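You operate a simulated robot arm through the tools that you are given. There is no shell and no other tool.

Carry out the task below with a simulated robot arm. There is one attempt and no reset: what you move stays moved.

Task
Set the trim to UP 10, lock it, lift the trim box out on to the desk's PC end.
Fine: free the lock slider before you turn the wheel; leave the small dock where it is. Where these are worked on the way, their far stop is far enough and under half their travel is too little: lock slider.

It is judged by the outcome, as a careful person would: the job done as asked, and still so three seconds after it is handed in. It fails if anything else is knocked over, pushed out of place, dropped, spilled or broken.

Robot
A 6-joint arm with a two-finger parallel gripper, fixed in place. Base frame: the origin is at the foot of the arm, x ahead of it, y to its left, z up; the work surface is at about z = 0. Lengths are in m, angles in degrees, forces in N, time in s.
With the tool pointing down near the work surface it reaches from about 0.18 to 0.46 m from the base axis. Its first joint turns from -70.0 to 70.0 degrees. Payload 1.9 kg.
The TCP is the grasp point between the finger pads, 0.023 m short of the fingertips. In the tool frame z runs along the fingers and y along their closing line. Largest opening 0.094 m; finger width 0.038, thickness 0.01; the body of the gripper, 0.054 by 0.096 m, starts 0.039 m behind the TCP.
Orientation is that of the tool frame in the base frame, as a unit quaternion [x, y, z, w]. With the fingers straight down and closing along the base's y, the tool's x points along the base's -x, its y along +y and its z along -z.

Tools
- The arm moves only by the tool play_rows. Its argument "series" is a list of rows, each a list of 2 entries, a list of its own where there are three numbers: the shift along the tool's x, y, z in m, then the turn, a rotation vector about the tool's x, y, z in degrees. In form: [[[x, y, z], [rx, ry, rz]], ...]. A call has 1 to 20 rows; each row is the pose to reach, as a shift and turn from the pose commanded when the call began, along the tool's axes at that moment. "jaw" is the gripper command, from -1 (fully open) to 1 (shut), values between in proportion, set as the call begins (left out, the last holds). Rows are played at 5 a second. More than 0.05 m and 8.6 degrees between two rows, or a gripper value outside its range, and nothing of the call is played. Where a pose cannot be reached the arm comes as near as it can. A force on the tool above 40 N (or 10 N above the force at the start of the call, whichever is more), or a blocked arm, ends the call early, and 0.2 s more pass. Each finger travels about 0.108 m/s and halts on what it meets, pressing with about 40 N; the grip force reading is that of the motor and also rises with nothing between the fingers. The clock runs only during rows and for 0.2 s after the last one: add rows that repeat a pose to give the fingers time. It gives the time, the measured TCP pose, the force on the tool (base axes), the opening and the grip force at its end, in the units of the frame above (readings bear some noise), with the torque about the TCP (base axes, N m) and any sound that the robot's microphone picked up, and new pictures: "pictures" is both (left out), scene, wrist or none.
- Cameras (640 x 400 px; columns grow to the right, rows downward): "scene" is fixed at [0.0493, 0.3162, 0.429]; the picture's right is [-0.72, -0.70, 0.00], its down [-0.35, 0.37, -0.86] and it looks along [0.60, -0.62, -0.51] (base axes); focal length 214 px, centre (320, 200). "wrist" rides on the gripper at [0.086, 0.016, -0.075] in the tool frame; the picture's right is [-0.18, 0.98, 0.00], its down [-0.58, -0.11, -0.81] and it looks along [-0.79, -0.15, 0.59] (tool axes); focal length 243 px, centre (320, 200). There is no depth. A picture from a camera that has moved, and an enlarged one, comes with that camera's place and axes in the base frame and with its lens. The place of the scene camera against the robot may be out by one fixed shift of up to 0.018 m in any direction.
- inspect(camera, box): a new picture of the part [left, top, right, bottom] of that camera's present view, enlarged. The clock stands still meanwhile.
- finish_job(): hands the job in; it is judged then, once.

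Places have to be worked out from the pictures, the camera data and where the tool is seen. Open the gripper and draw the arm clear of the work before you hand the job in, unless the task says otherwise.

The tools are called by a JSON object that holds its "fn" and its "kwargs". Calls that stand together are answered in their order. play_rows: Moves the arm, as the interface text tells. Its arguments: {"type":"object","properties":{"series":{"type":"array","items":{"type":"array"}},"jaw":{"type":"number"},"pictures":{"type":"string","enum":["both","scene","wrist","none"]}},"required":["series"]} The other tools are called the same way: inspect (camera, box) takes an enlarged picture of a part of a camera's view; finish_job () hands the job in.

At the start:

```text
time: 0.0
tool_pos: [0.2955, -0.0277, 0.3835]
orientation: [0.0, 1.0, 0.0, 0.0]
force: [0.3, 0.2, 0.5]
ft_torque: [-0.01, 0.0, 0.02]
opening: 0.0941
grasp_force: 0.1
```

scene: 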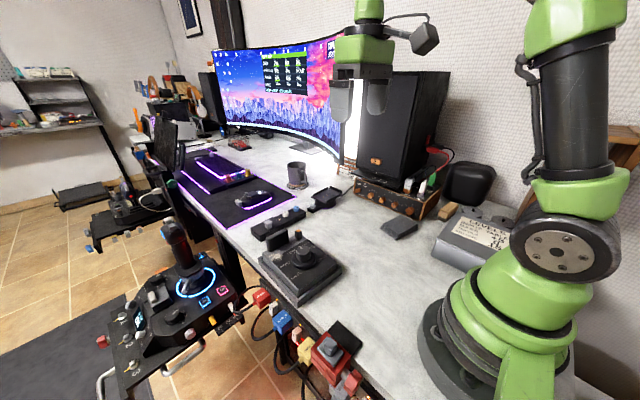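
wrist: 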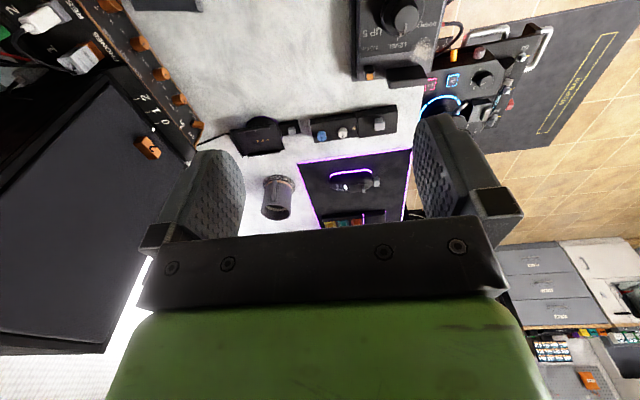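

The trim box looks like the dark box with a wheel/knob at about (300,265) in the scene view. I'll enlarge both views before moving.

{"fn": "inspect", "kwargs": {"camera": "scene", "box": [230, 190, 390, 310]}}

{"fn": "inspect", "kwargs": {"camera": "wrist", "box": [320, 0, 480, 100]}}

{"fn": "inspect", "kwargs": {"camera": "scene", "box": [160, 120, 480, 320]}}

{"fn": "inspect", "kwargs": {"camera": "wrist", "box": [200, 80, 440, 230]}}

```text
3.33 times, centred on (310, 250) of scene
camera zoom: at [0.0493, 0.3162, 0.429], right [-0.72, -0.7, 0.0], down [-0.35, 0.37, -0.86], along [0.6, -0.62, -0.51], focal length 715 px, centre (353, 33)
```

zoom: 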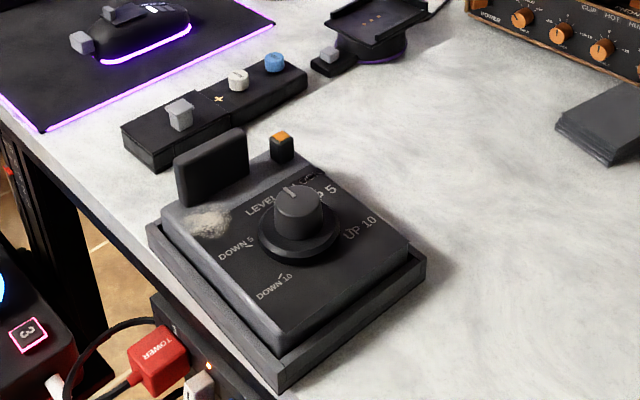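

```text
4.00 times, centred on (400, 50) of wrist
camera zoom: at [0.2093, -0.0102, 0.4584], right [0.19, 0.98, 0.0], down [0.58, -0.11, 0.81], along [0.79, -0.15, -0.59], focal length 970 px, centre (0, 800)
```

zoom: 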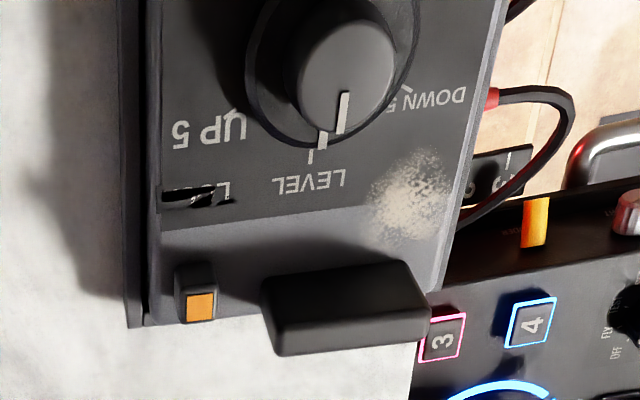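

```text
2.00 times, centred on (320, 220) of scene
camera zoom: at [0.0493, 0.3162, 0.429], right [-0.72, -0.7, 0.0], down [-0.35, 0.37, -0.86], along [0.6, -0.62, -0.51], focal length 429 px, centre (320, 160)
```

zoom: 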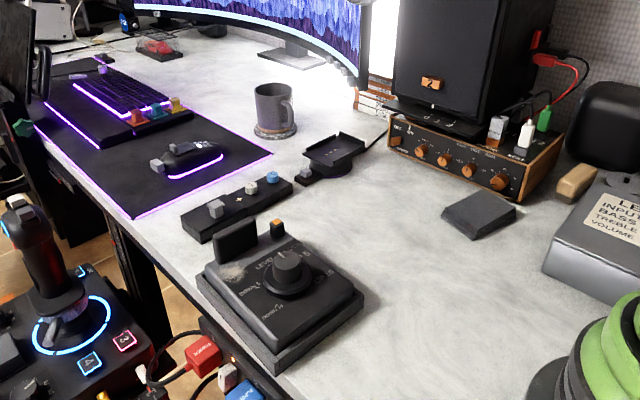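

```text
2.67 times, centred on (320, 155) of wrist
camera zoom: at [0.2093, -0.0102, 0.4584], right [0.19, 0.98, 0.0], down [0.58, -0.11, 0.81], along [0.79, -0.15, -0.59], focal length 647 px, centre (320, 320)
```

zoom: 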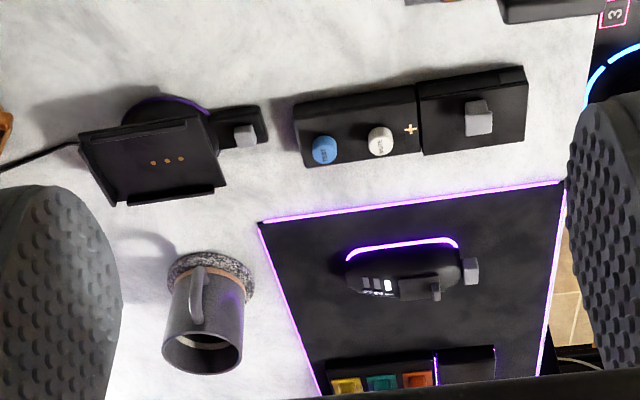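

The box has a wheel (pointing near LEVEL), a handle block, and an orange-topped slider, and it sits in a tray. I'll look at the rest of the desk to find the "PC end" and the small dock.

{"fn": "inspect", "kwargs": {"camera": "scene", "box": [100, 40, 260, 140]}}

{"fn": "inspect", "kwargs": {"camera": "scene", "box": [340, 140, 540, 265]}}

{"fn": "inspect", "kwargs": {"camera": "scene", "box": [230, 270, 390, 400]}}

{"fn": "inspect", "kwargs": {"camera": "scene", "box": [160, 130, 320, 230]}}

{"fn": "inspect", "kwargs": {"camera": "scene", "box": [270, 215, 350, 265]}}

```text
4.00 times, centred on (180, 90) of scene
camera zoom: at [0.0493, 0.3162, 0.429], right [-0.72, -0.7, 0.0], down [-0.35, 0.37, -0.86], along [0.6, -0.62, -0.51], focal length 858 px, centre (880, 640)
```

zoom: 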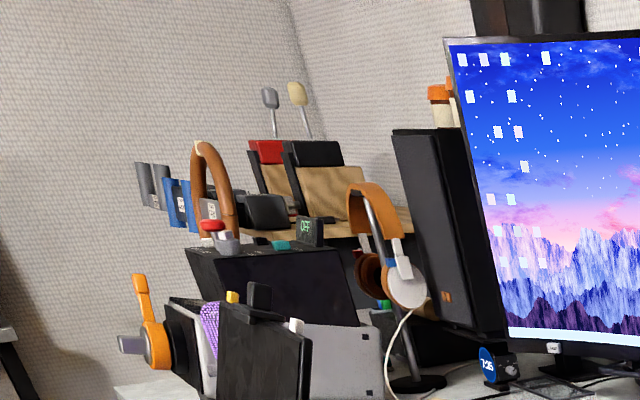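

```text
3.20 times, centred on (440, 202) of scene
camera zoom: at [0.0493, 0.3162, 0.429], right [-0.72, -0.7, 0.0], down [-0.35, 0.37, -0.86], along [0.6, -0.62, -0.51], focal length 686 px, centre (-64, 192)
```

zoom: 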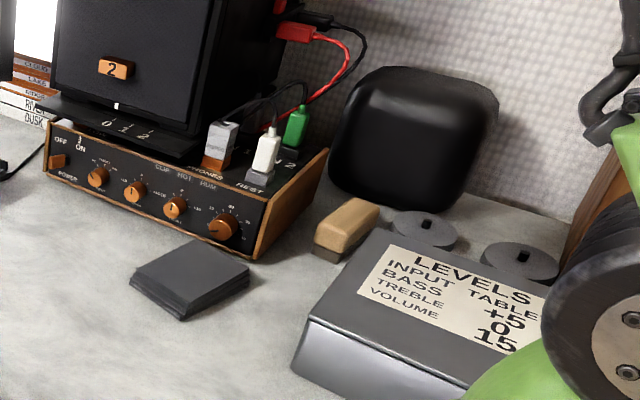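

```text
3.08 times, centred on (310, 335) of scene
camera zoom: at [0.0493, 0.3162, 0.429], right [-0.72, -0.7, 0.0], down [-0.35, 0.37, -0.86], along [0.6, -0.62, -0.51], focal length 660 px, centre (351, -215)
```

zoom: 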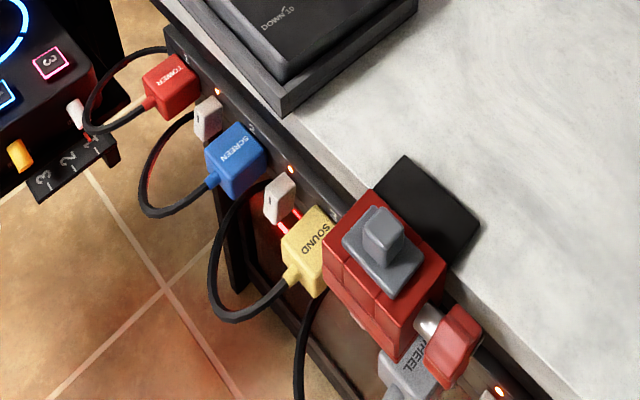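

```text
4.00 times, centred on (240, 180) of scene
camera zoom: at [0.0493, 0.3162, 0.429], right [-0.72, -0.7, 0.0], down [-0.35, 0.37, -0.86], along [0.6, -0.62, -0.51], focal length 858 px, centre (640, 280)
```

zoom: 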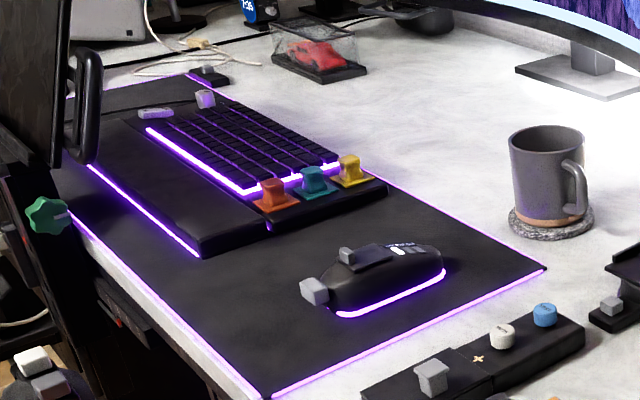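

```text
8.00 times, centred on (310, 240) of scene
camera zoom: at [0.0493, 0.3162, 0.429], right [-0.72, -0.7, 0.0], down [-0.35, 0.37, -0.86], along [0.6, -0.62, -0.51], focal length 1716 px, centre (400, -120)
```

zoom: 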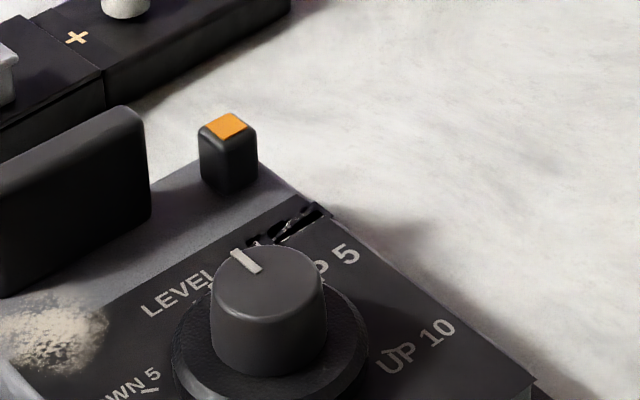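

The slider's lock label and the PC location aren't clear yet. I'll enlarge the left part of the scene and the wrist's view of the far end.

{"fn": "inspect", "kwargs": {"camera": "scene", "box": [60, 100, 220, 220]}}

{"fn": "inspect", "kwargs": {"camera": "scene", "box": [130, 70, 350, 170]}}

{"fn": "inspect", "kwargs": {"camera": "wrist", "box": [340, 20, 420, 90]}}

{"fn": "inspect", "kwargs": {"camera": "scene", "box": [160, 0, 640, 200]}}

```text
3.33 times, centred on (140, 160) of scene
camera zoom: at [0.0493, 0.3162, 0.429], right [-0.72, -0.7, 0.0], down [-0.35, 0.37, -0.86], along [0.6, -0.62, -0.51], focal length 715 px, centre (920, 333)
```

zoom: 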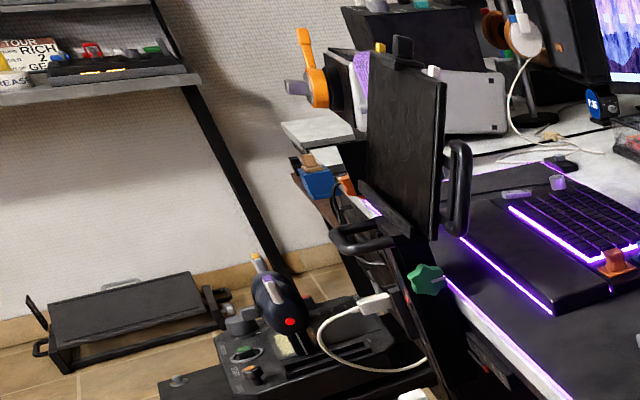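

```text
2.91 times, centred on (240, 120) of scene
camera zoom: at [0.0493, 0.3162, 0.429], right [-0.72, -0.7, 0.0], down [-0.35, 0.37, -0.86], along [0.6, -0.62, -0.51], focal length 624 px, centre (553, 433)
```

zoom: 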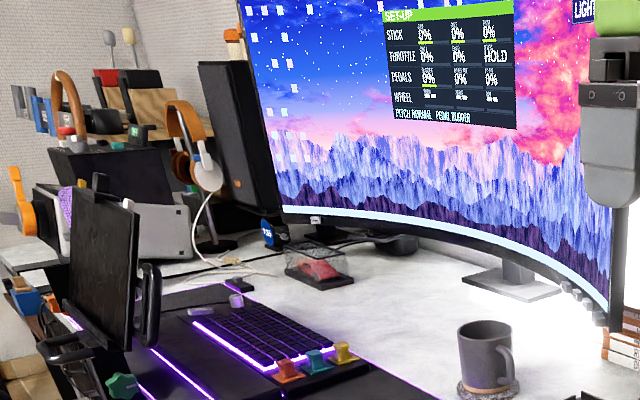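

```text
5.71 times, centred on (380, 55) of wrist
camera zoom: at [0.2093, -0.0102, 0.4584], right [0.19, 0.98, 0.0], down [0.58, -0.11, 0.81], along [0.79, -0.15, -0.59], focal length 1386 px, centre (-23, 1029)
```

zoom: 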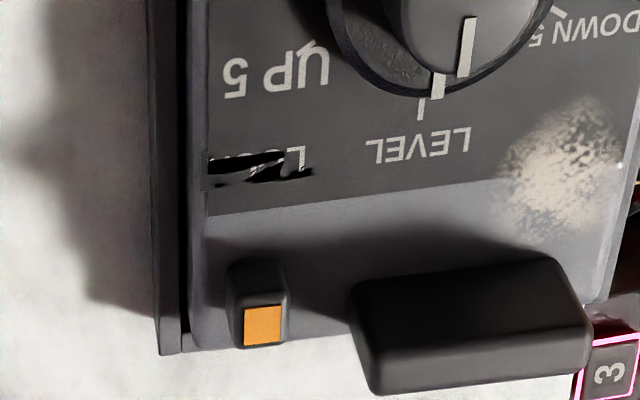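

```text
1.33 times, centred on (400, 100) of scene
camera zoom: at [0.0493, 0.3162, 0.429], right [-0.72, -0.7, 0.0], down [-0.35, 0.37, -0.86], along [0.6, -0.62, -0.51], focal length 286 px, centre (213, 333)
```

zoom: 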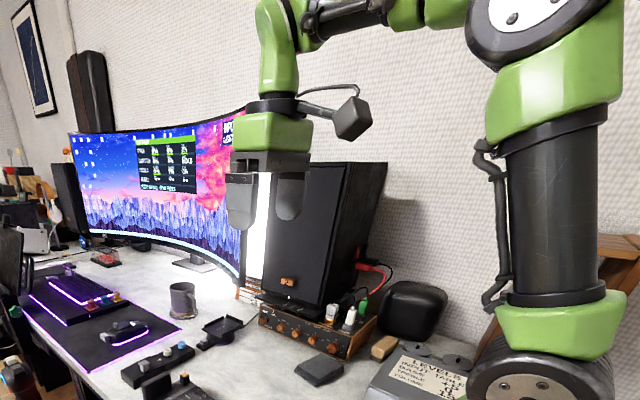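

The wheel's lock label sits beside the orange-topped slider. I'll enlarge the slider more in both views to see its slot and direction of travel.

{"fn": "inspect", "kwargs": {"camera": "wrist", "box": [352, 40, 400, 70]}}

{"fn": "inspect", "kwargs": {"camera": "scene", "box": [290, 225, 322, 245]}}

{"fn": "inspect", "kwargs": {"camera": "scene", "box": [255, 225, 351, 285]}}

{"fn": "inspect", "kwargs": {"camera": "wrist", "box": [340, 0, 460, 75]}}

```text
13.33 times, centred on (376, 55) of wrist
camera zoom: at [0.2093, -0.0102, 0.4584], right [0.19, 0.98, 0.0], down [0.58, -0.11, 0.81], along [0.79, -0.15, -0.59], focal length 3235 px, centre (-427, 2133)
```

zoom: 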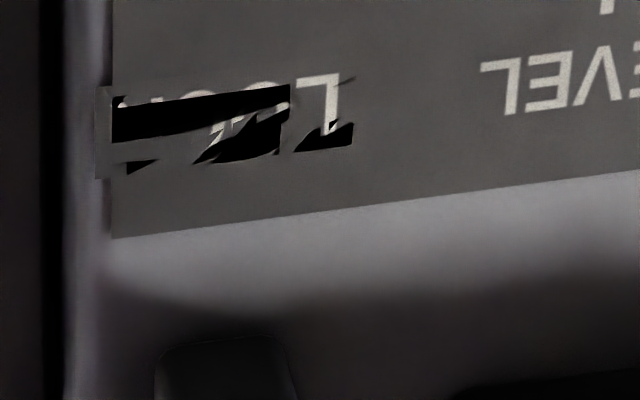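

```text
16.00 times, centred on (306, 235) of scene
camera zoom: at [0.0493, 0.3162, 0.429], right [-0.72, -0.7, 0.0], down [-0.35, 0.37, -0.86], along [0.6, -0.62, -0.51], focal length 3432 px, centre (544, -360)
```

zoom: 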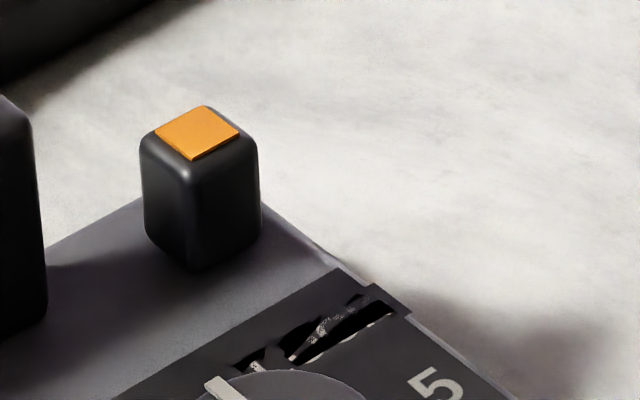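

```text
6.67 times, centred on (303, 255) of scene
camera zoom: at [0.0493, 0.3162, 0.429], right [-0.72, -0.7, 0.0], down [-0.35, 0.37, -0.86], along [0.6, -0.62, -0.51], focal length 1430 px, centre (433, -167)
```

zoom: 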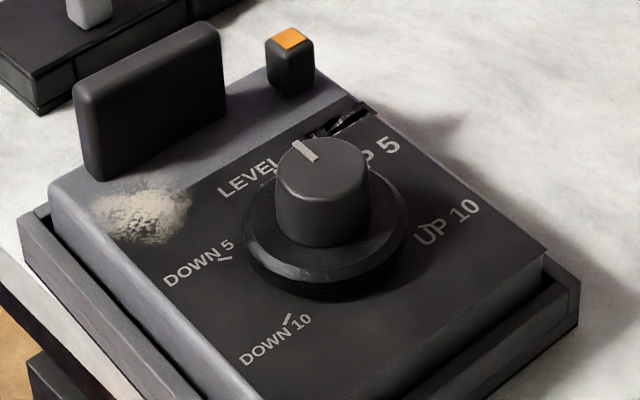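

```text
5.33 times, centred on (400, 38) of wrist
camera zoom: at [0.2093, -0.0102, 0.4584], right [0.19, 0.98, 0.0], down [0.58, -0.11, 0.81], along [0.79, -0.15, -0.59], focal length 1294 px, centre (-107, 1067)
```

zoom: 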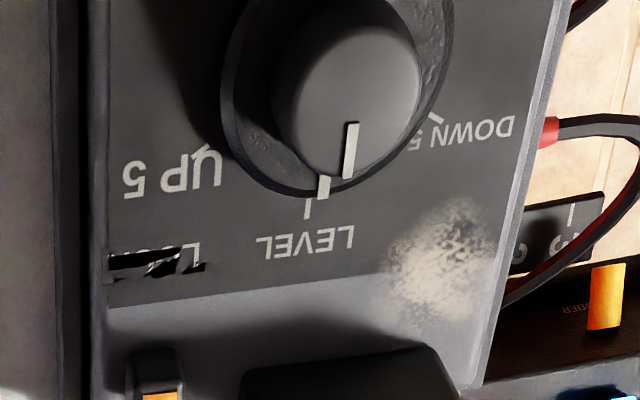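

The lock label is torn, so I'll find the slider's direction by feel. First, while still high, I'll yaw the tool clockwise to look across the desk with the wrist camera.

{"fn": "play_rows", "kwargs": {"series": [[[0, 0, 0], [0, 0, 8.5]], [[0, 0, 0], [0, 0, 17]], [[0, 0, 0], [0, 0, 25.5]], [[0, 0, 0], [0, 0, 34]], [[0, 0, 0], [0, 0, 42.5]], [[0, 0, 0], [0, 0, 51]], [[0, 0, 0], [0, 0, 59.5]], [[0, 0, 0], [0, 0, 68]], [[0, 0, 0], [0, 0, 76.5]], [[0, 0, 0], [0, 0, 84]], [[0, 0, 0], [0, 0, 90]]], "jaw": -1}}

```text
time: 2.4
tool_pos: [0.2965, -0.0269, 0.3837]
orientation: [0.709, 0.705, 0.0, 0.0]
force: [-0.4, -0.2, -0.1]
ft_torque: [0.02, -0.01, -0.01]
opening: 0.0937
grasp_force: 0.1
camera wrist: at [0.3123, 0.06, 0.4584], right [0.98, -0.19, 0.0], down [-0.11, -0.58, 0.81], along [-0.15, -0.79, -0.59], focal length 243 px, centre (320, 200)
```

scene: 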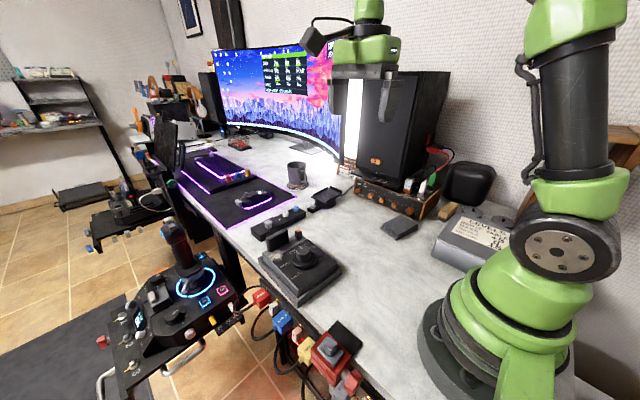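
wrist: 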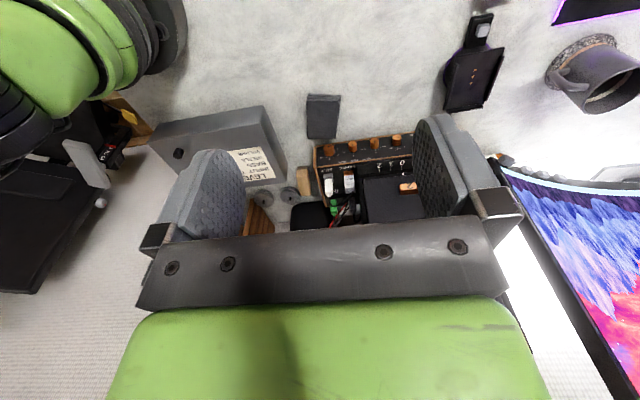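

There's something dark at the wrist view's left, behind the robot's side. I'll enlarge it, along with the dock.

{"fn": "inspect", "kwargs": {"camera": "wrist", "box": [0, 90, 160, 300]}}

{"fn": "inspect", "kwargs": {"camera": "wrist", "box": [400, 0, 640, 150]}}

{"fn": "inspect", "kwargs": {"camera": "wrist", "box": [180, 80, 440, 240]}}

{"fn": "inspect", "kwargs": {"camera": "scene", "box": [250, 225, 350, 305]}}

```text
1.90 times, centred on (80, 195) of wrist
camera zoom: at [0.3123, 0.06, 0.4584], right [0.98, -0.19, 0.0], down [-0.11, -0.58, 0.81], along [-0.15, -0.79, -0.59], focal length 462 px, centre (777, 210)
```

zoom: 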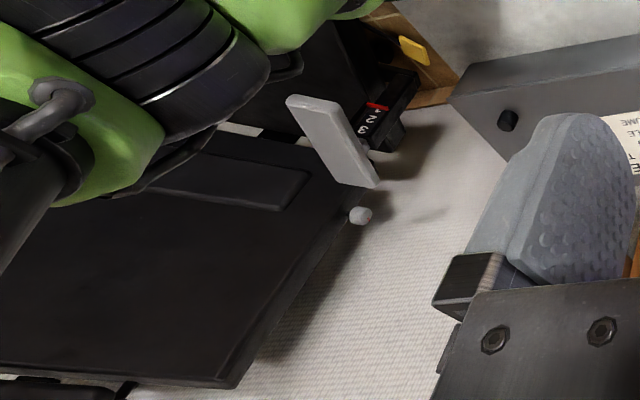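

```text
2.67 times, centred on (520, 75) of wrist
camera zoom: at [0.3123, 0.06, 0.4584], right [0.98, -0.19, 0.0], down [-0.11, -0.58, 0.81], along [-0.15, -0.79, -0.59], focal length 647 px, centre (-213, 533)
```

zoom: 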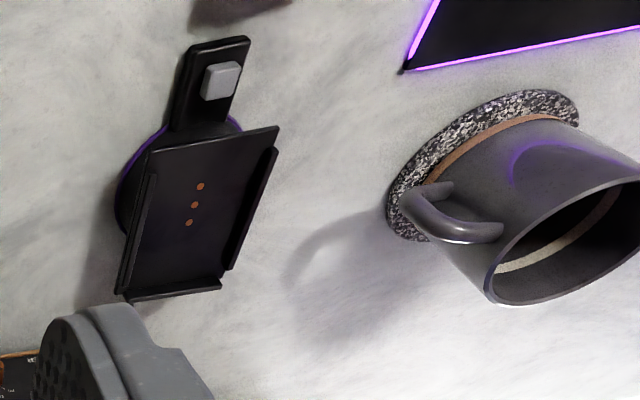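

```text
2.46 times, centred on (310, 160) of wrist
camera zoom: at [0.3123, 0.06, 0.4584], right [0.98, -0.19, 0.0], down [-0.11, -0.58, 0.81], along [-0.15, -0.79, -0.59], focal length 597 px, centre (345, 298)
```

zoom: 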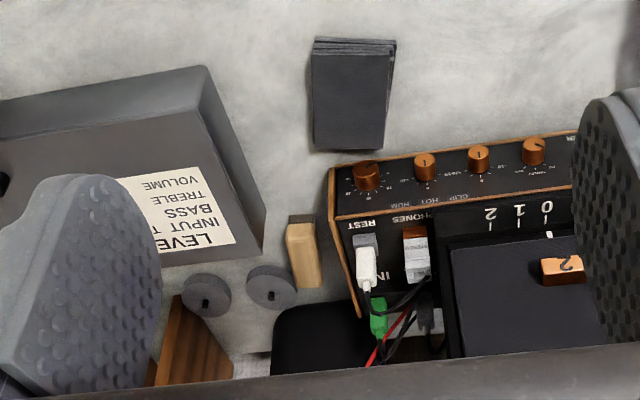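

```text
5.00 times, centred on (300, 265) of scene
camera zoom: at [0.0493, 0.3162, 0.429], right [-0.72, -0.7, 0.0], down [-0.35, 0.37, -0.86], along [0.6, -0.62, -0.51], focal length 1072 px, centre (420, -125)
```

zoom: 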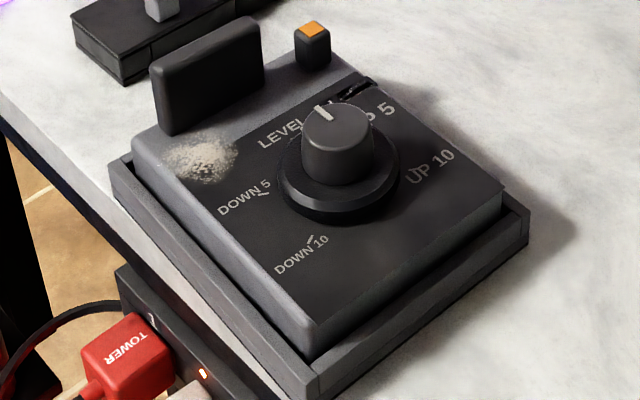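

A dark cabinet-like thing stands behind the robot; I need to know if that is the PC. I'll yaw further to look behind the robot.

{"fn": "play_rows", "kwargs": {"series": [[[0, 0, 0], [0, 0, 8.5]], [[0, 0, 0], [0, 0, 17]], [[0, 0, 0], [0, 0, 25.5]], [[0, 0, 0], [0, 0, 34]], [[0, 0, 0], [0, 0, 42.5]], [[0, 0, 0], [0, 0, 51]], [[0, 0, 0], [0, 0, 59.5]]], "pictures": "wrist"}}

```text
time: 4.0
tool_pos: [0.2963, -0.0273, 0.3832]
orientation: [0.965, 0.262, 0.001, -0.001]
force: [0.3, 0.0, 0.4]
ft_torque: [0.01, 0.0, 0.0]
opening: 0.0939
grasp_force: 0.0
camera wrist: at [0.3785, 0.0031, 0.4588], right [0.34, -0.94, 0.0], down [-0.56, -0.2, 0.81], along [-0.76, -0.27, -0.59], focal length 243 px, centre (320, 200)
```

wrist: 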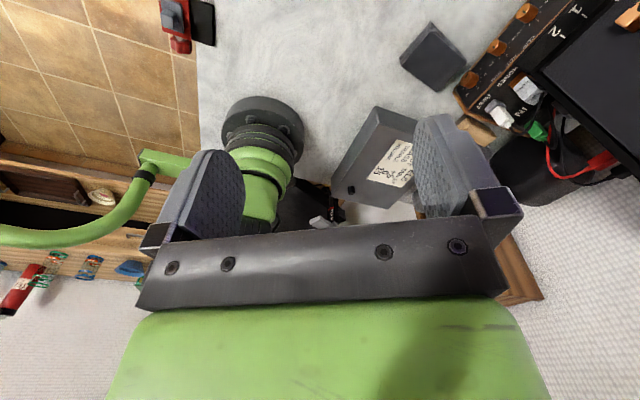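

The desk ends just behind the robot. I'll enlarge the part of the picture between the fingers to identify the dark device there.

{"fn": "inspect", "kwargs": {"camera": "wrist", "box": [220, 80, 460, 230]}}

{"fn": "inspect", "kwargs": {"camera": "wrist", "box": [0, 130, 200, 320]}}

```text
2.67 times, centred on (340, 155) of wrist
camera zoom: at [0.3785, 0.0031, 0.4588], right [0.34, -0.94, 0.0], down [-0.56, -0.2, 0.81], along [-0.76, -0.27, -0.59], focal length 647 px, centre (267, 320)
```

zoom: 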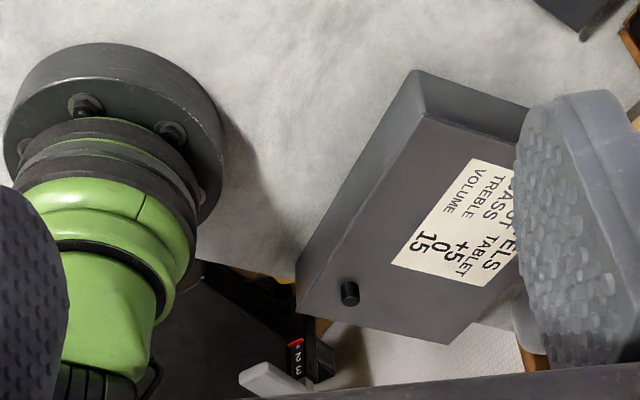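

```text
2.11 times, centred on (100, 225) of wrist
camera zoom: at [0.3785, 0.0031, 0.4588], right [0.34, -0.94, 0.0], down [-0.56, -0.2, 0.81], along [-0.76, -0.27, -0.59], focal length 511 px, centre (783, 147)
```

zoom: 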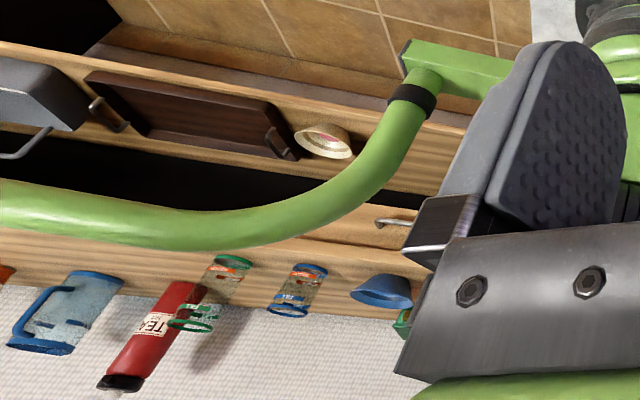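

That view is obstructed by the arm's base. I'll shift slightly toward −y and yaw back a little to see past the base.

{"fn": "play_rows", "kwargs": {"series": [[[-0.012, 0.02, 0], [0, 0, -6]], [[-0.024, 0.04, 0], [0, 0, -12]], [[-0.036, 0.06, 0], [0, 0, -18]], [[-0.048, 0.08, 0], [0, 0, -24]], [[-0.06, 0.1, 0], [0, 0, -30]], [[-0.06, 0.1, 0], [0, 0, -30]]], "pictures": "both"}}

```text
time: 5.4
tool_pos: [0.2945, -0.1438, 0.384]
orientation: [0.864, 0.503, 0.001, 0.001]
force: [-0.1, -0.3, -0.3]
ft_torque: [-0.04, -0.03, -0.01]
opening: 0.0942
grasp_force: 0.0
camera wrist: at [0.3518, -0.0764, 0.4586], right [0.76, -0.64, 0.0], down [-0.38, -0.45, 0.81], along [-0.52, -0.62, -0.59], focal length 243 px, centre (320, 200)
```

scene: 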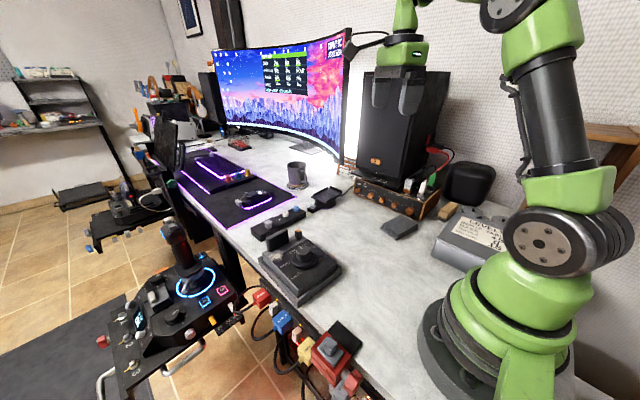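
wrist: 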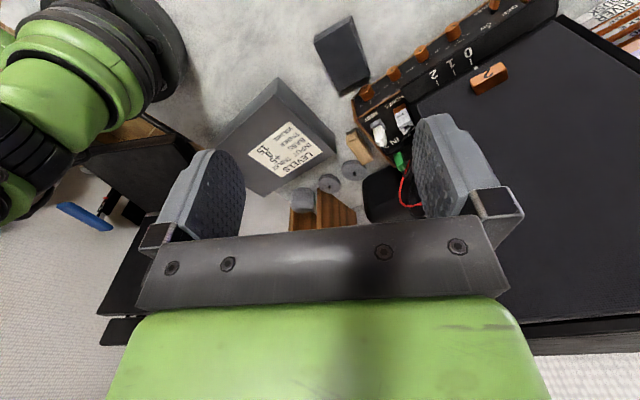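

{"fn": "inspect", "kwargs": {"camera": "wrist", "box": [40, 100, 240, 350]}}

{"fn": "inspect", "kwargs": {"camera": "wrist", "box": [40, 130, 180, 220]}}

```text
1.60 times, centred on (140, 225) of wrist
camera zoom: at [0.3518, -0.0764, 0.4586], right [0.76, -0.64, 0.0], down [-0.38, -0.45, 0.81], along [-0.52, -0.62, -0.59], focal length 388 px, centre (608, 160)
```

zoom: 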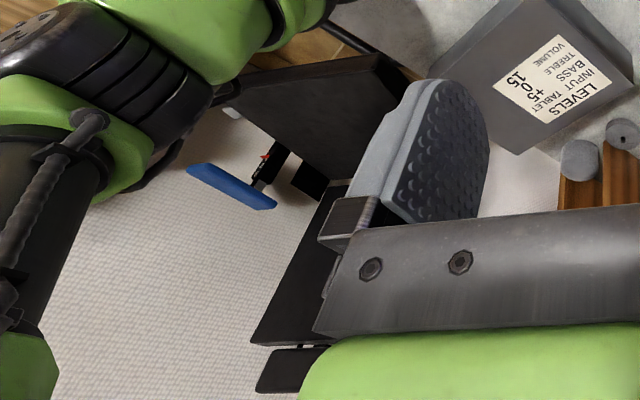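

```text
4.44 times, centred on (110, 175) of wrist
camera zoom: at [0.3518, -0.0764, 0.4586], right [0.76, -0.64, 0.0], down [-0.38, -0.45, 0.81], along [-0.52, -0.62, -0.59], focal length 1078 px, centre (1253, 311)
```

zoom: 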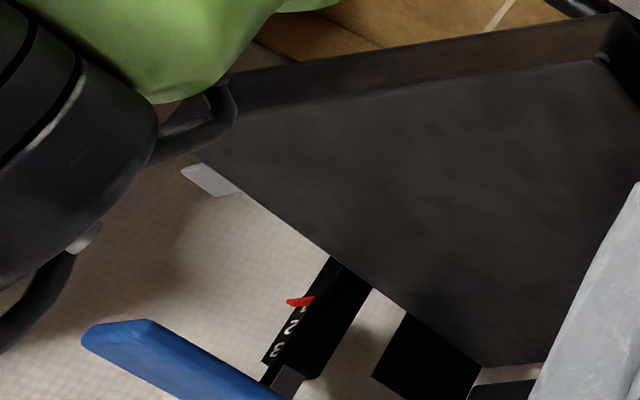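

The object behind the robot is not a PC, so the PC end is the monitor/keyboard end (+x). I'll now return to yaw 0 and come down near (0.30, 0.02, 0.22) for a closer wrist view of the slider and handle.

{"fn": "play_rows", "kwargs": {"series": [[[0.0091, -0.0048, 0.0103], [0, 0, -7.475]], [[0.0182, -0.0095, 0.0205], [0, 0, -14.95]], [[0.0272, -0.0143, 0.0308], [0, 0, -22.43]], [[0.0363, -0.0191, 0.041], [0, 0, -29.9]], [[0.0454, -0.0238, 0.0513], [0, 0, -37.38]], [[0.0545, -0.0286, 0.0615], [0, 0, -44.85]], [[0.0635, -0.0333, 0.0718], [0, 0, -52.33]], [[0.0726, -0.0381, 0.082], [0, 0, -59.8]], [[0.0817, -0.0429, 0.0923], [0, 0, -67.28]], [[0.0908, -0.0476, 0.1025], [0, 0, -74.75]], [[0.0998, -0.0524, 0.1128], [0, 0, -82.23]], [[0.1089, -0.0572, 0.123], [0, 0, -89.7]], [[0.118, -0.0619, 0.1333], [0, 0, -97.18]], [[0.1271, -0.0667, 0.1435], [0, 0, -104.65]], [[0.1361, -0.0714, 0.1538], [0, 0, -112.13]], [[0.1452, -0.0762, 0.164], [0, 0, -119.6]]], "pictures": "both"}}

```text
time: 8.8
tool_pos: [0.3, 0.0203, 0.2187]
orientation: [-0.001, 1.0, 0.001, 0.001]
force: [-0.5, -0.8, 0.0]
ft_torque: [0.03, -0.02, -0.01]
opening: 0.0941
grasp_force: 0.1
camera wrist: at [0.2138, 0.0367, 0.2942], right [0.18, 0.98, 0.0], down [0.58, -0.11, 0.81], along [0.79, -0.15, -0.59], focal length 243 px, centre (320, 200)
```

scene: 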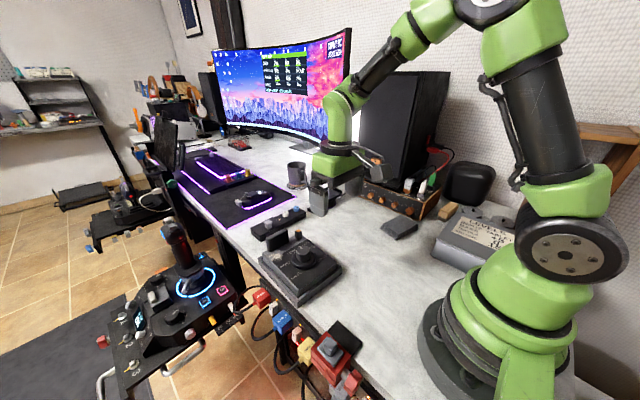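
wrist: 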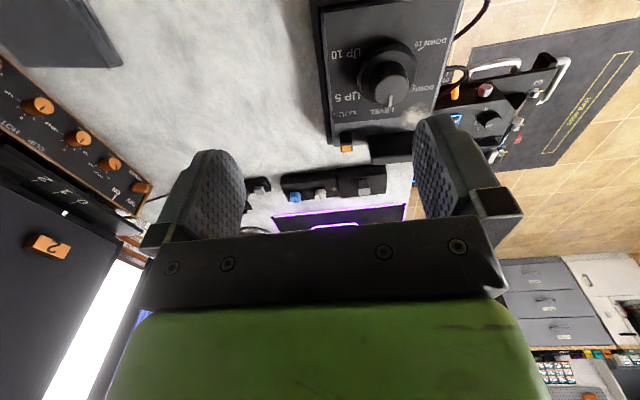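

Now the box is larger in the wrist view. I'll enlarge it around the slider, handle and wheel.

{"fn": "inspect", "kwargs": {"camera": "wrist", "box": [316, 90, 428, 160]}}

{"fn": "inspect", "kwargs": {"camera": "wrist", "box": [310, 0, 470, 100]}}

{"fn": "inspect", "kwargs": {"camera": "scene", "box": [250, 200, 350, 280]}}

{"fn": "inspect", "kwargs": {"camera": "wrist", "box": [328, 100, 376, 160]}}

```text
5.71 times, centred on (372, 125) of wrist
camera zoom: at [0.2138, 0.0367, 0.2942], right [0.18, 0.98, 0.0], down [0.58, -0.11, 0.81], along [0.79, -0.15, -0.59], focal length 1386 px, centre (23, 629)
```

zoom: 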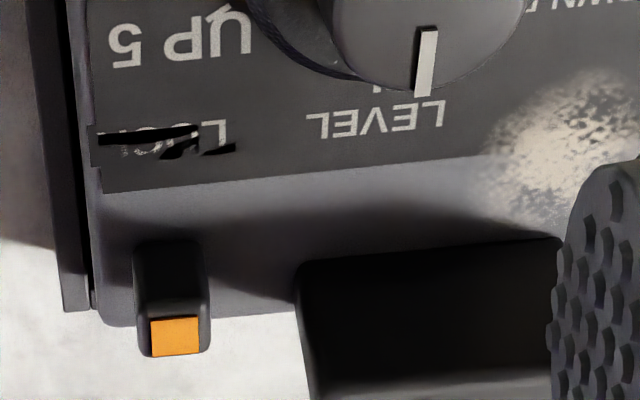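

```text
4.00 times, centred on (390, 50) of wrist
camera zoom: at [0.2138, 0.0367, 0.2942], right [0.18, 0.98, 0.0], down [0.58, -0.11, 0.81], along [0.79, -0.15, -0.59], focal length 970 px, centre (40, 800)
```

zoom: 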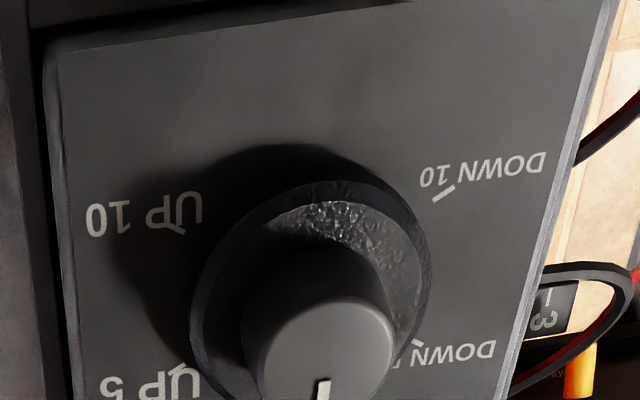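

```text
5.00 times, centred on (300, 240) of scene
camera zoom: at [0.0493, 0.3162, 0.429], right [-0.72, -0.7, 0.0], down [-0.35, 0.37, -0.86], along [0.6, -0.62, -0.51], focal length 1072 px, centre (420, 0)
```

zoom: 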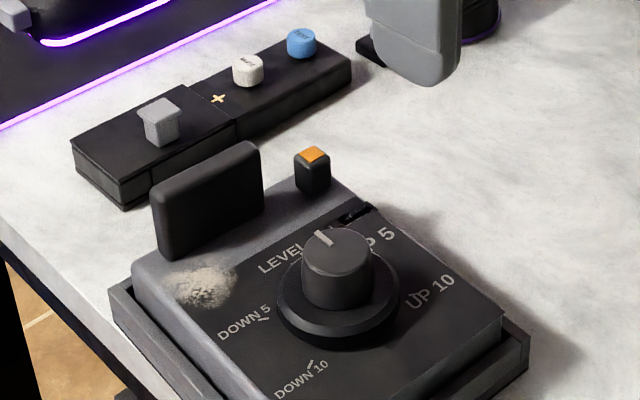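

```text
6.67 times, centred on (352, 130) of wrist
camera zoom: at [0.2138, 0.0367, 0.2942], right [0.18, 0.98, 0.0], down [0.58, -0.11, 0.81], along [0.79, -0.15, -0.59], focal length 1618 px, centre (107, 667)
```

zoom: 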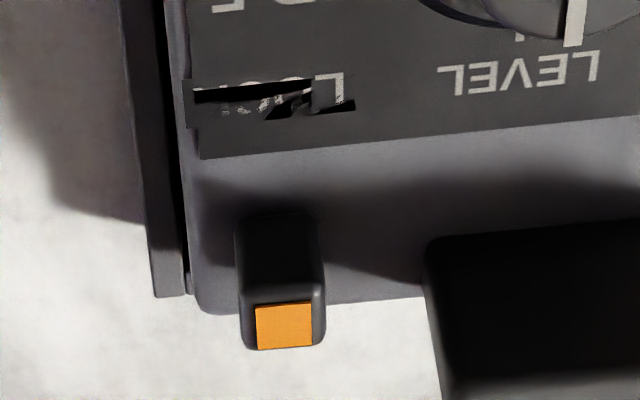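

Triangulating the two wrist views: slider top ≈ (0.420, 0.032, 0.069), wheel cap top ≈ (0.348, 0.0815, 0.073), box yawed about 4.5° clockwise, and marks are 60° apart (UP 10 is 120° clockwise from LEVEL). I'll swing to the −y side with yaw −85.5° to look at the slider close up.

{"fn": "play_rows", "kwargs": {"series": [[[-0.012, -0.006, 0], [0, 0, -8.55]], [[-0.024, -0.012, 0], [0, 0, -17.1]], [[-0.036, -0.018, 0], [0, 0, -25.65]], [[-0.048, -0.024, 0], [0, 0, -34.2]], [[-0.06, -0.03, 0], [0, 0, -42.75]], [[-0.072, -0.036, 0.0], [0, 0, -51.3]], [[-0.084, -0.042, 0], [0, 0, -59.85]], [[-0.096, -0.05, 0], [0, 0, -68.4]], [[-0.108, -0.06, 0], [0, 0, -76.95]], [[-0.12, -0.07, 0.0], [0, 0, -85.5]], [[-0.12, -0.07, 0.025], [0, 0, -85.5]], [[-0.12, -0.07, 0.05], [0, 0, -85.5]], [[-0.12, -0.07, 0.08], [0, 0, -85.5]], [[-0.12, -0.07, 0.08], [0, 0, -85.5]]], "pictures": "both"}}

```text
time: 11.8
tool_pos: [0.4213, -0.048, 0.1387]
orientation: [-0.679, 0.734, 0.001, 0.001]
force: [0.4, 0.0, 1.0]
ft_torque: [0.01, -0.01, -0.01]
opening: 0.094
grasp_force: 0.0
camera wrist: at [0.3973, -0.1342, 0.2136], right [-0.97, 0.26, 0.0], down [0.15, 0.57, 0.81], along [0.21, 0.78, -0.59], focal length 243 px, centre (320, 200)
```

scene: 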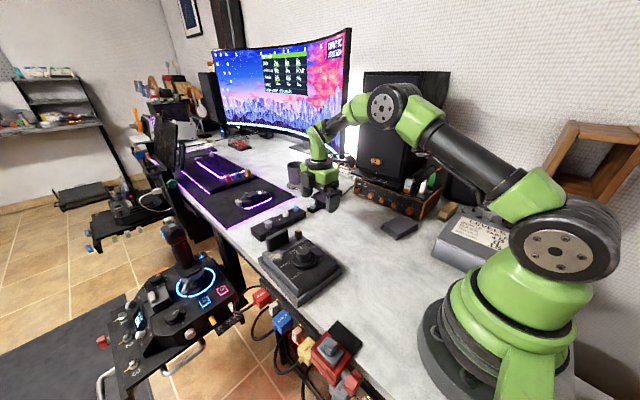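
wrist: 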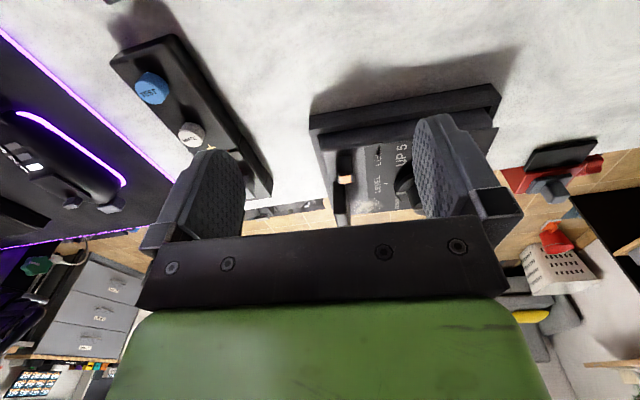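

The slider and the handle end-on are visible between the fingers. I'll enlarge that area.

{"fn": "inspect", "kwargs": {"camera": "wrist", "box": [305, 130, 425, 230]}}

{"fn": "inspect", "kwargs": {"camera": "wrist", "box": [325, 140, 373, 180]}}

{"fn": "inspect", "kwargs": {"camera": "wrist", "box": [280, 60, 540, 230]}}

{"fn": "inspect", "kwargs": {"camera": "wrist", "box": [100, 0, 320, 200]}}

```text
4.00 times, centred on (365, 180) of wrist
camera zoom: at [0.3973, -0.1342, 0.2136], right [-0.97, 0.26, 0.0], down [0.15, 0.57, 0.81], along [0.21, 0.78, -0.59], focal length 970 px, centre (140, 280)
```

zoom: 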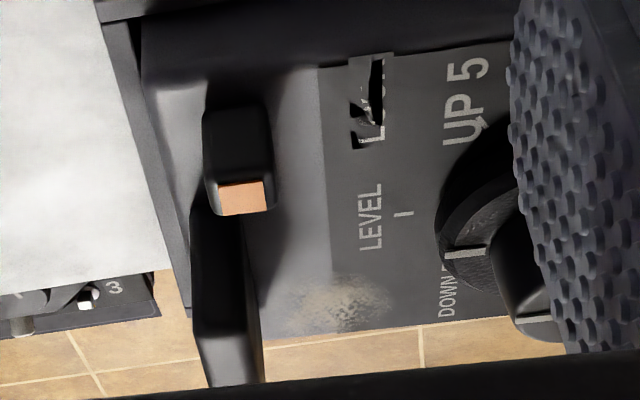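

```text
10.00 times, centred on (349, 160) of wrist
camera zoom: at [0.3973, -0.1342, 0.2136], right [-0.97, 0.26, 0.0], down [0.15, 0.57, 0.81], along [0.21, 0.78, -0.59], focal length 2426 px, centre (30, 600)
```

zoom: 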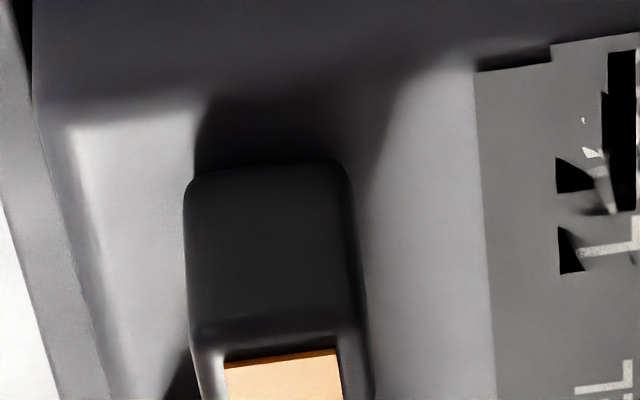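

```text
2.35 times, centred on (410, 145) of wrist
camera zoom: at [0.3973, -0.1342, 0.2136], right [-0.97, 0.26, 0.0], down [0.15, 0.57, 0.81], along [0.21, 0.78, -0.59], focal length 571 px, centre (108, 329)
```

zoom: 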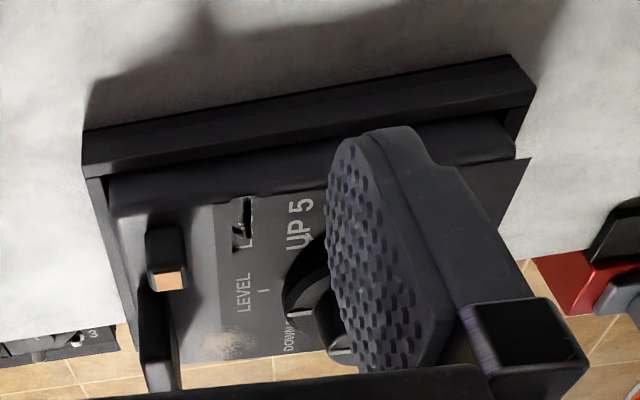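

```text
2.00 times, centred on (210, 100) of wrist
camera zoom: at [0.3973, -0.1342, 0.2136], right [-0.97, 0.26, 0.0], down [0.15, 0.57, 0.81], along [0.21, 0.78, -0.59], focal length 485 px, centre (540, 400)
```

zoom: 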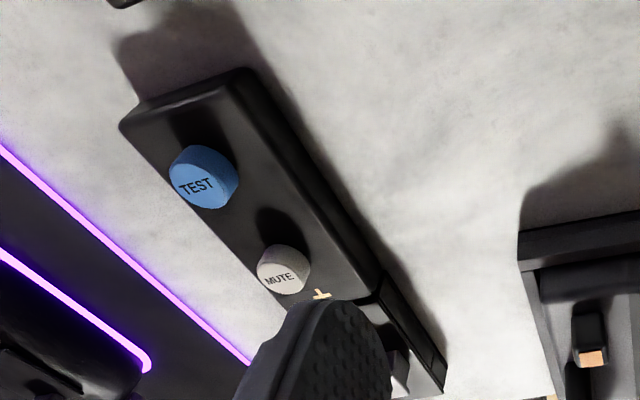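

Slot isn't visible, but geometry is now clear: panel surface z≈0.047, slider x 0.413–0.427, y 0.024–0.040, top z 0.069; handle ≈15 mm thick at x≈0.43, y 0.058–0.12, top z≈0.09. I'll move above the slider with the jaw part-closed, fingertips still above it, and look.

{"fn": "play_rows", "kwargs": {"series": [[[-0.02, 0.002, 0], [0, 0, 0]], [[-0.04, 0.004, 0], [0, 0, 0]], [[-0.06, 0.006, 0], [0, 0, 0]], [[-0.0797, 0.0081, 0], [0, 0, 0]], [[-0.0797, 0.0081, 0.015], [0, 0, 0]], [[-0.0797, 0.0081, 0.03], [0, 0, 0]], [[-0.0797, 0.0081, 0.0397], [0, 0, 0]], [[-0.0797, 0.0081, 0.0397], [0, 0, 0]]], "jaw": 0.15, "pictures": "both"}}

```text
time: 13.6
tool_pos: [0.4188, 0.0315, 0.099]
orientation: [-0.679, 0.734, 0.0, 0.001]
force: [-0.4, -0.4, -0.1]
ft_torque: [-0.02, 0.03, 0.01]
opening: 0.0401
grasp_force: 0.0
camera wrist: at [0.3959, -0.0537, 0.1744], right [-0.97, 0.26, 0.0], down [0.15, 0.57, 0.81], along [0.21, 0.78, -0.59], focal length 243 px, centre (320, 200)
```

scene: 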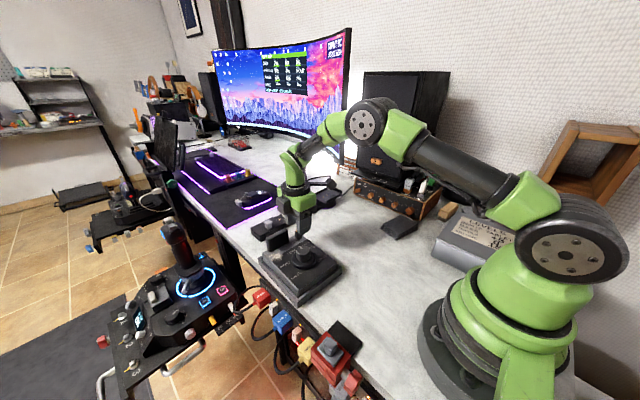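
wrist: 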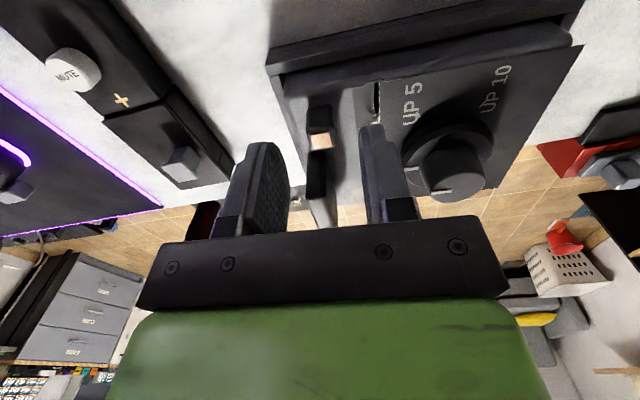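

The fingers straddle the slider in the wrist view; I'll check from the scene view too before going down.

{"fn": "inspect", "kwargs": {"camera": "scene", "box": [250, 190, 350, 270]}}

{"fn": "inspect", "kwargs": {"camera": "wrist", "box": [230, 80, 430, 230]}}

```text
5.00 times, centred on (300, 230) of scene
camera zoom: at [0.0493, 0.3162, 0.429], right [-0.72, -0.7, 0.0], down [-0.35, 0.37, -0.86], along [0.6, -0.62, -0.51], focal length 1072 px, centre (420, 50)
```

zoom: 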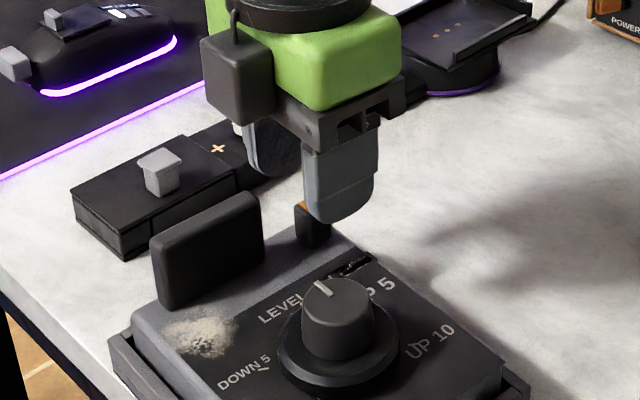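

```text
2.67 times, centred on (330, 155) of wrist
camera zoom: at [0.3959, -0.0537, 0.1744], right [-0.97, 0.26, 0.0], down [0.15, 0.57, 0.81], along [0.21, 0.78, -0.59], focal length 647 px, centre (293, 320)
```

zoom: 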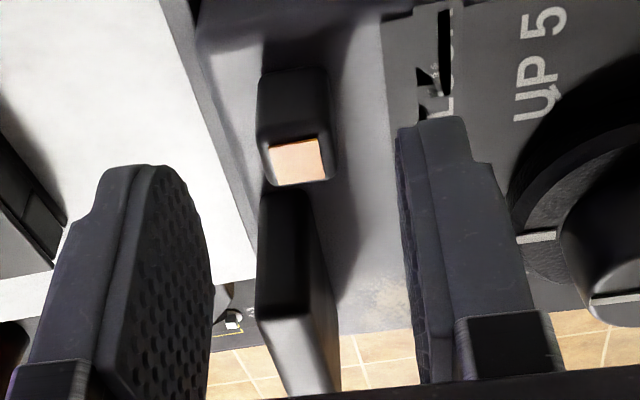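

The alignment is good. I'll lower the fingers around the slider to tip height ≈0.050 (about 4 mm above the panel).

{"fn": "play_rows", "kwargs": {"series": [[[0.0, 0.0, 0.01], [0, 0, 0]], [[0.0, 0.0, 0.018], [0, 0, 0]], [[0.0, 0.0, 0.0245], [0, 0, 0]], [[0.0, 0.0, 0.0245], [0, 0, 0]]], "pictures": "wrist"}}

```text
time: 14.6
tool_pos: [0.4182, 0.0307, 0.0773]
orientation: [-0.679, 0.735, 0.0, 0.001]
force: [-0.2, 0.2, 0.7]
ft_torque: [-0.03, 0.01, -0.02]
opening: 0.04
grasp_force: 0.0
camera wrist: at [0.3961, -0.0536, 0.1508], right [-0.97, 0.26, 0.0], down [0.15, 0.57, 0.81], along [0.21, 0.78, -0.59], focal length 243 px, centre (320, 200)
```

wrist: 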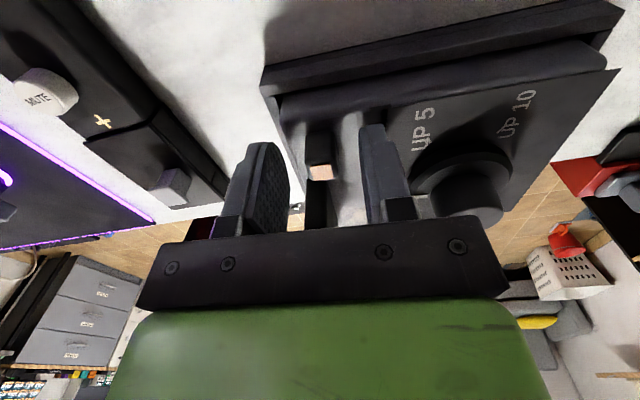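

Force is near zero and the slider is between the fingers. I'll close the jaw to grip the slider.

{"fn": "play_rows", "kwargs": {"series": [[[0, 0, 0.001], [0, 0, 0]], [[0, 0, 0.001], [0, 0, 0]], [[0, 0, 0.001], [0, 0, 0]]], "jaw": 1, "pictures": "wrist"}}

```text
time: 15.4
tool_pos: [0.4189, 0.0322, 0.0753]
orientation: [-0.68, 0.734, -0.002, 0.0]
force: [-1.5, -2.5, 14.2]
ft_torque: [-0.01, 0.05, 0.34]
opening: 0.0145
grasp_force: 40.3
camera wrist: at [0.3963, -0.0536, 0.1504], right [-0.97, 0.26, 0.0], down [0.15, 0.57, 0.81], along [0.21, 0.78, -0.59], focal length 243 px, centre (320, 200)
```

wrist: 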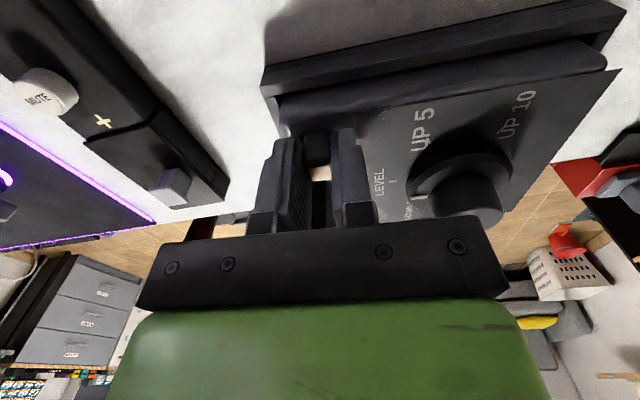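

The slider is gripped (14.5 mm thick). I'll probe it gently 3 mm toward +y (toward the handle) and read the force.

{"fn": "play_rows", "kwargs": {"series": [[[0, 0, -0.001], [0, 0, 0]], [[-0.0015, 0, -0.001], [0, 0, 0]], [[-0.003, 0, -0.001], [0, 0, 0]]], "pictures": "none"}}

```text
time: 16.2
tool_pos: [0.4196, 0.0327, 0.075]
orientation: [-0.678, 0.735, -0.001, 0.001]
force: [-0.8, -9.8, 4.5]
ft_torque: [0.01, 0.05, 0.32]
opening: 0.0145
grasp_force: 40.0
```

The +y push met about 10 N without movement, so that seems blocked. I'll probe −y.

{"fn": "play_rows", "kwargs": {"series": [[[0.0015, 0, 0], [0, 0, 0]], [[0.003, 0, 0], [0, 0, 0]], [[0.0045, 0, 0], [0, 0, 0]], [[0.006, 0, 0], [0, 0, 0]], [[0.006, 0, 0], [0, 0, 0]]], "pictures": "none"}}

```text
time: 17.4
tool_pos: [0.4187, 0.029, 0.0752]
orientation: [-0.679, 0.734, 0.0, 0.001]
force: [1.1, 10.4, 0.4]
ft_torque: [0.57, -0.17, 0.25]
opening: 0.0146
grasp_force: 40.3
```

Both y directions resist. I'll return to centre and probe −x (toward the panel).

{"fn": "play_rows", "kwargs": {"series": [[[-0.0015, 0, 0], [0, 0, 0]], [[-0.003, 0, 0], [0, 0, 0]], [[-0.003, 0.0015, 0], [0, 0, 0]], [[-0.003, 0.003, 0], [0, 0, 0]], [[-0.003, 0.003, 0], [0, 0, 0]]], "pictures": "none"}}

{"fn": "play_rows", "kwargs": {"series": [[[0, -0.0015, 0], [0, 0, 0]], [[0, -0.003, 0], [0, 0, 0]], [[0, -0.0045, 0], [0, 0, 0]], [[0, -0.006, 0], [0, 0, 0]], [[0, -0.006, 0], [0, 0, 0]]], "pictures": "wrist"}}

```text
time: 18.6
tool_pos: [0.4157, 0.032, 0.0758]
orientation: [-0.679, 0.734, 0.0, 0.001]
force: [-0.6, -0.6, -0.5]
ft_torque: [-0.18, 0.05, 0.05]
opening: 0.0144
grasp_force: 40.5
```

```text
time: 19.8
tool_pos: [0.4217, 0.0308, 0.0762]
orientation: [-0.68, 0.733, 0.0, 0.0]
force: [-6.0, 0.1, 4.1]
ft_torque: [-0.02, 0.11, 0.3]
opening: 0.0146
grasp_force: 40.6
camera wrist: at [0.3986, -0.0541, 0.1504], right [-0.97, 0.26, 0.0], down [0.15, 0.57, 0.81], along [0.21, 0.78, -0.59], focal length 243 px, centre (320, 200)
```

wrist: 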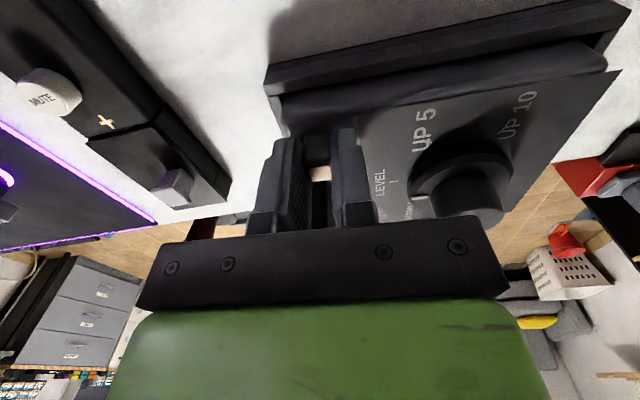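

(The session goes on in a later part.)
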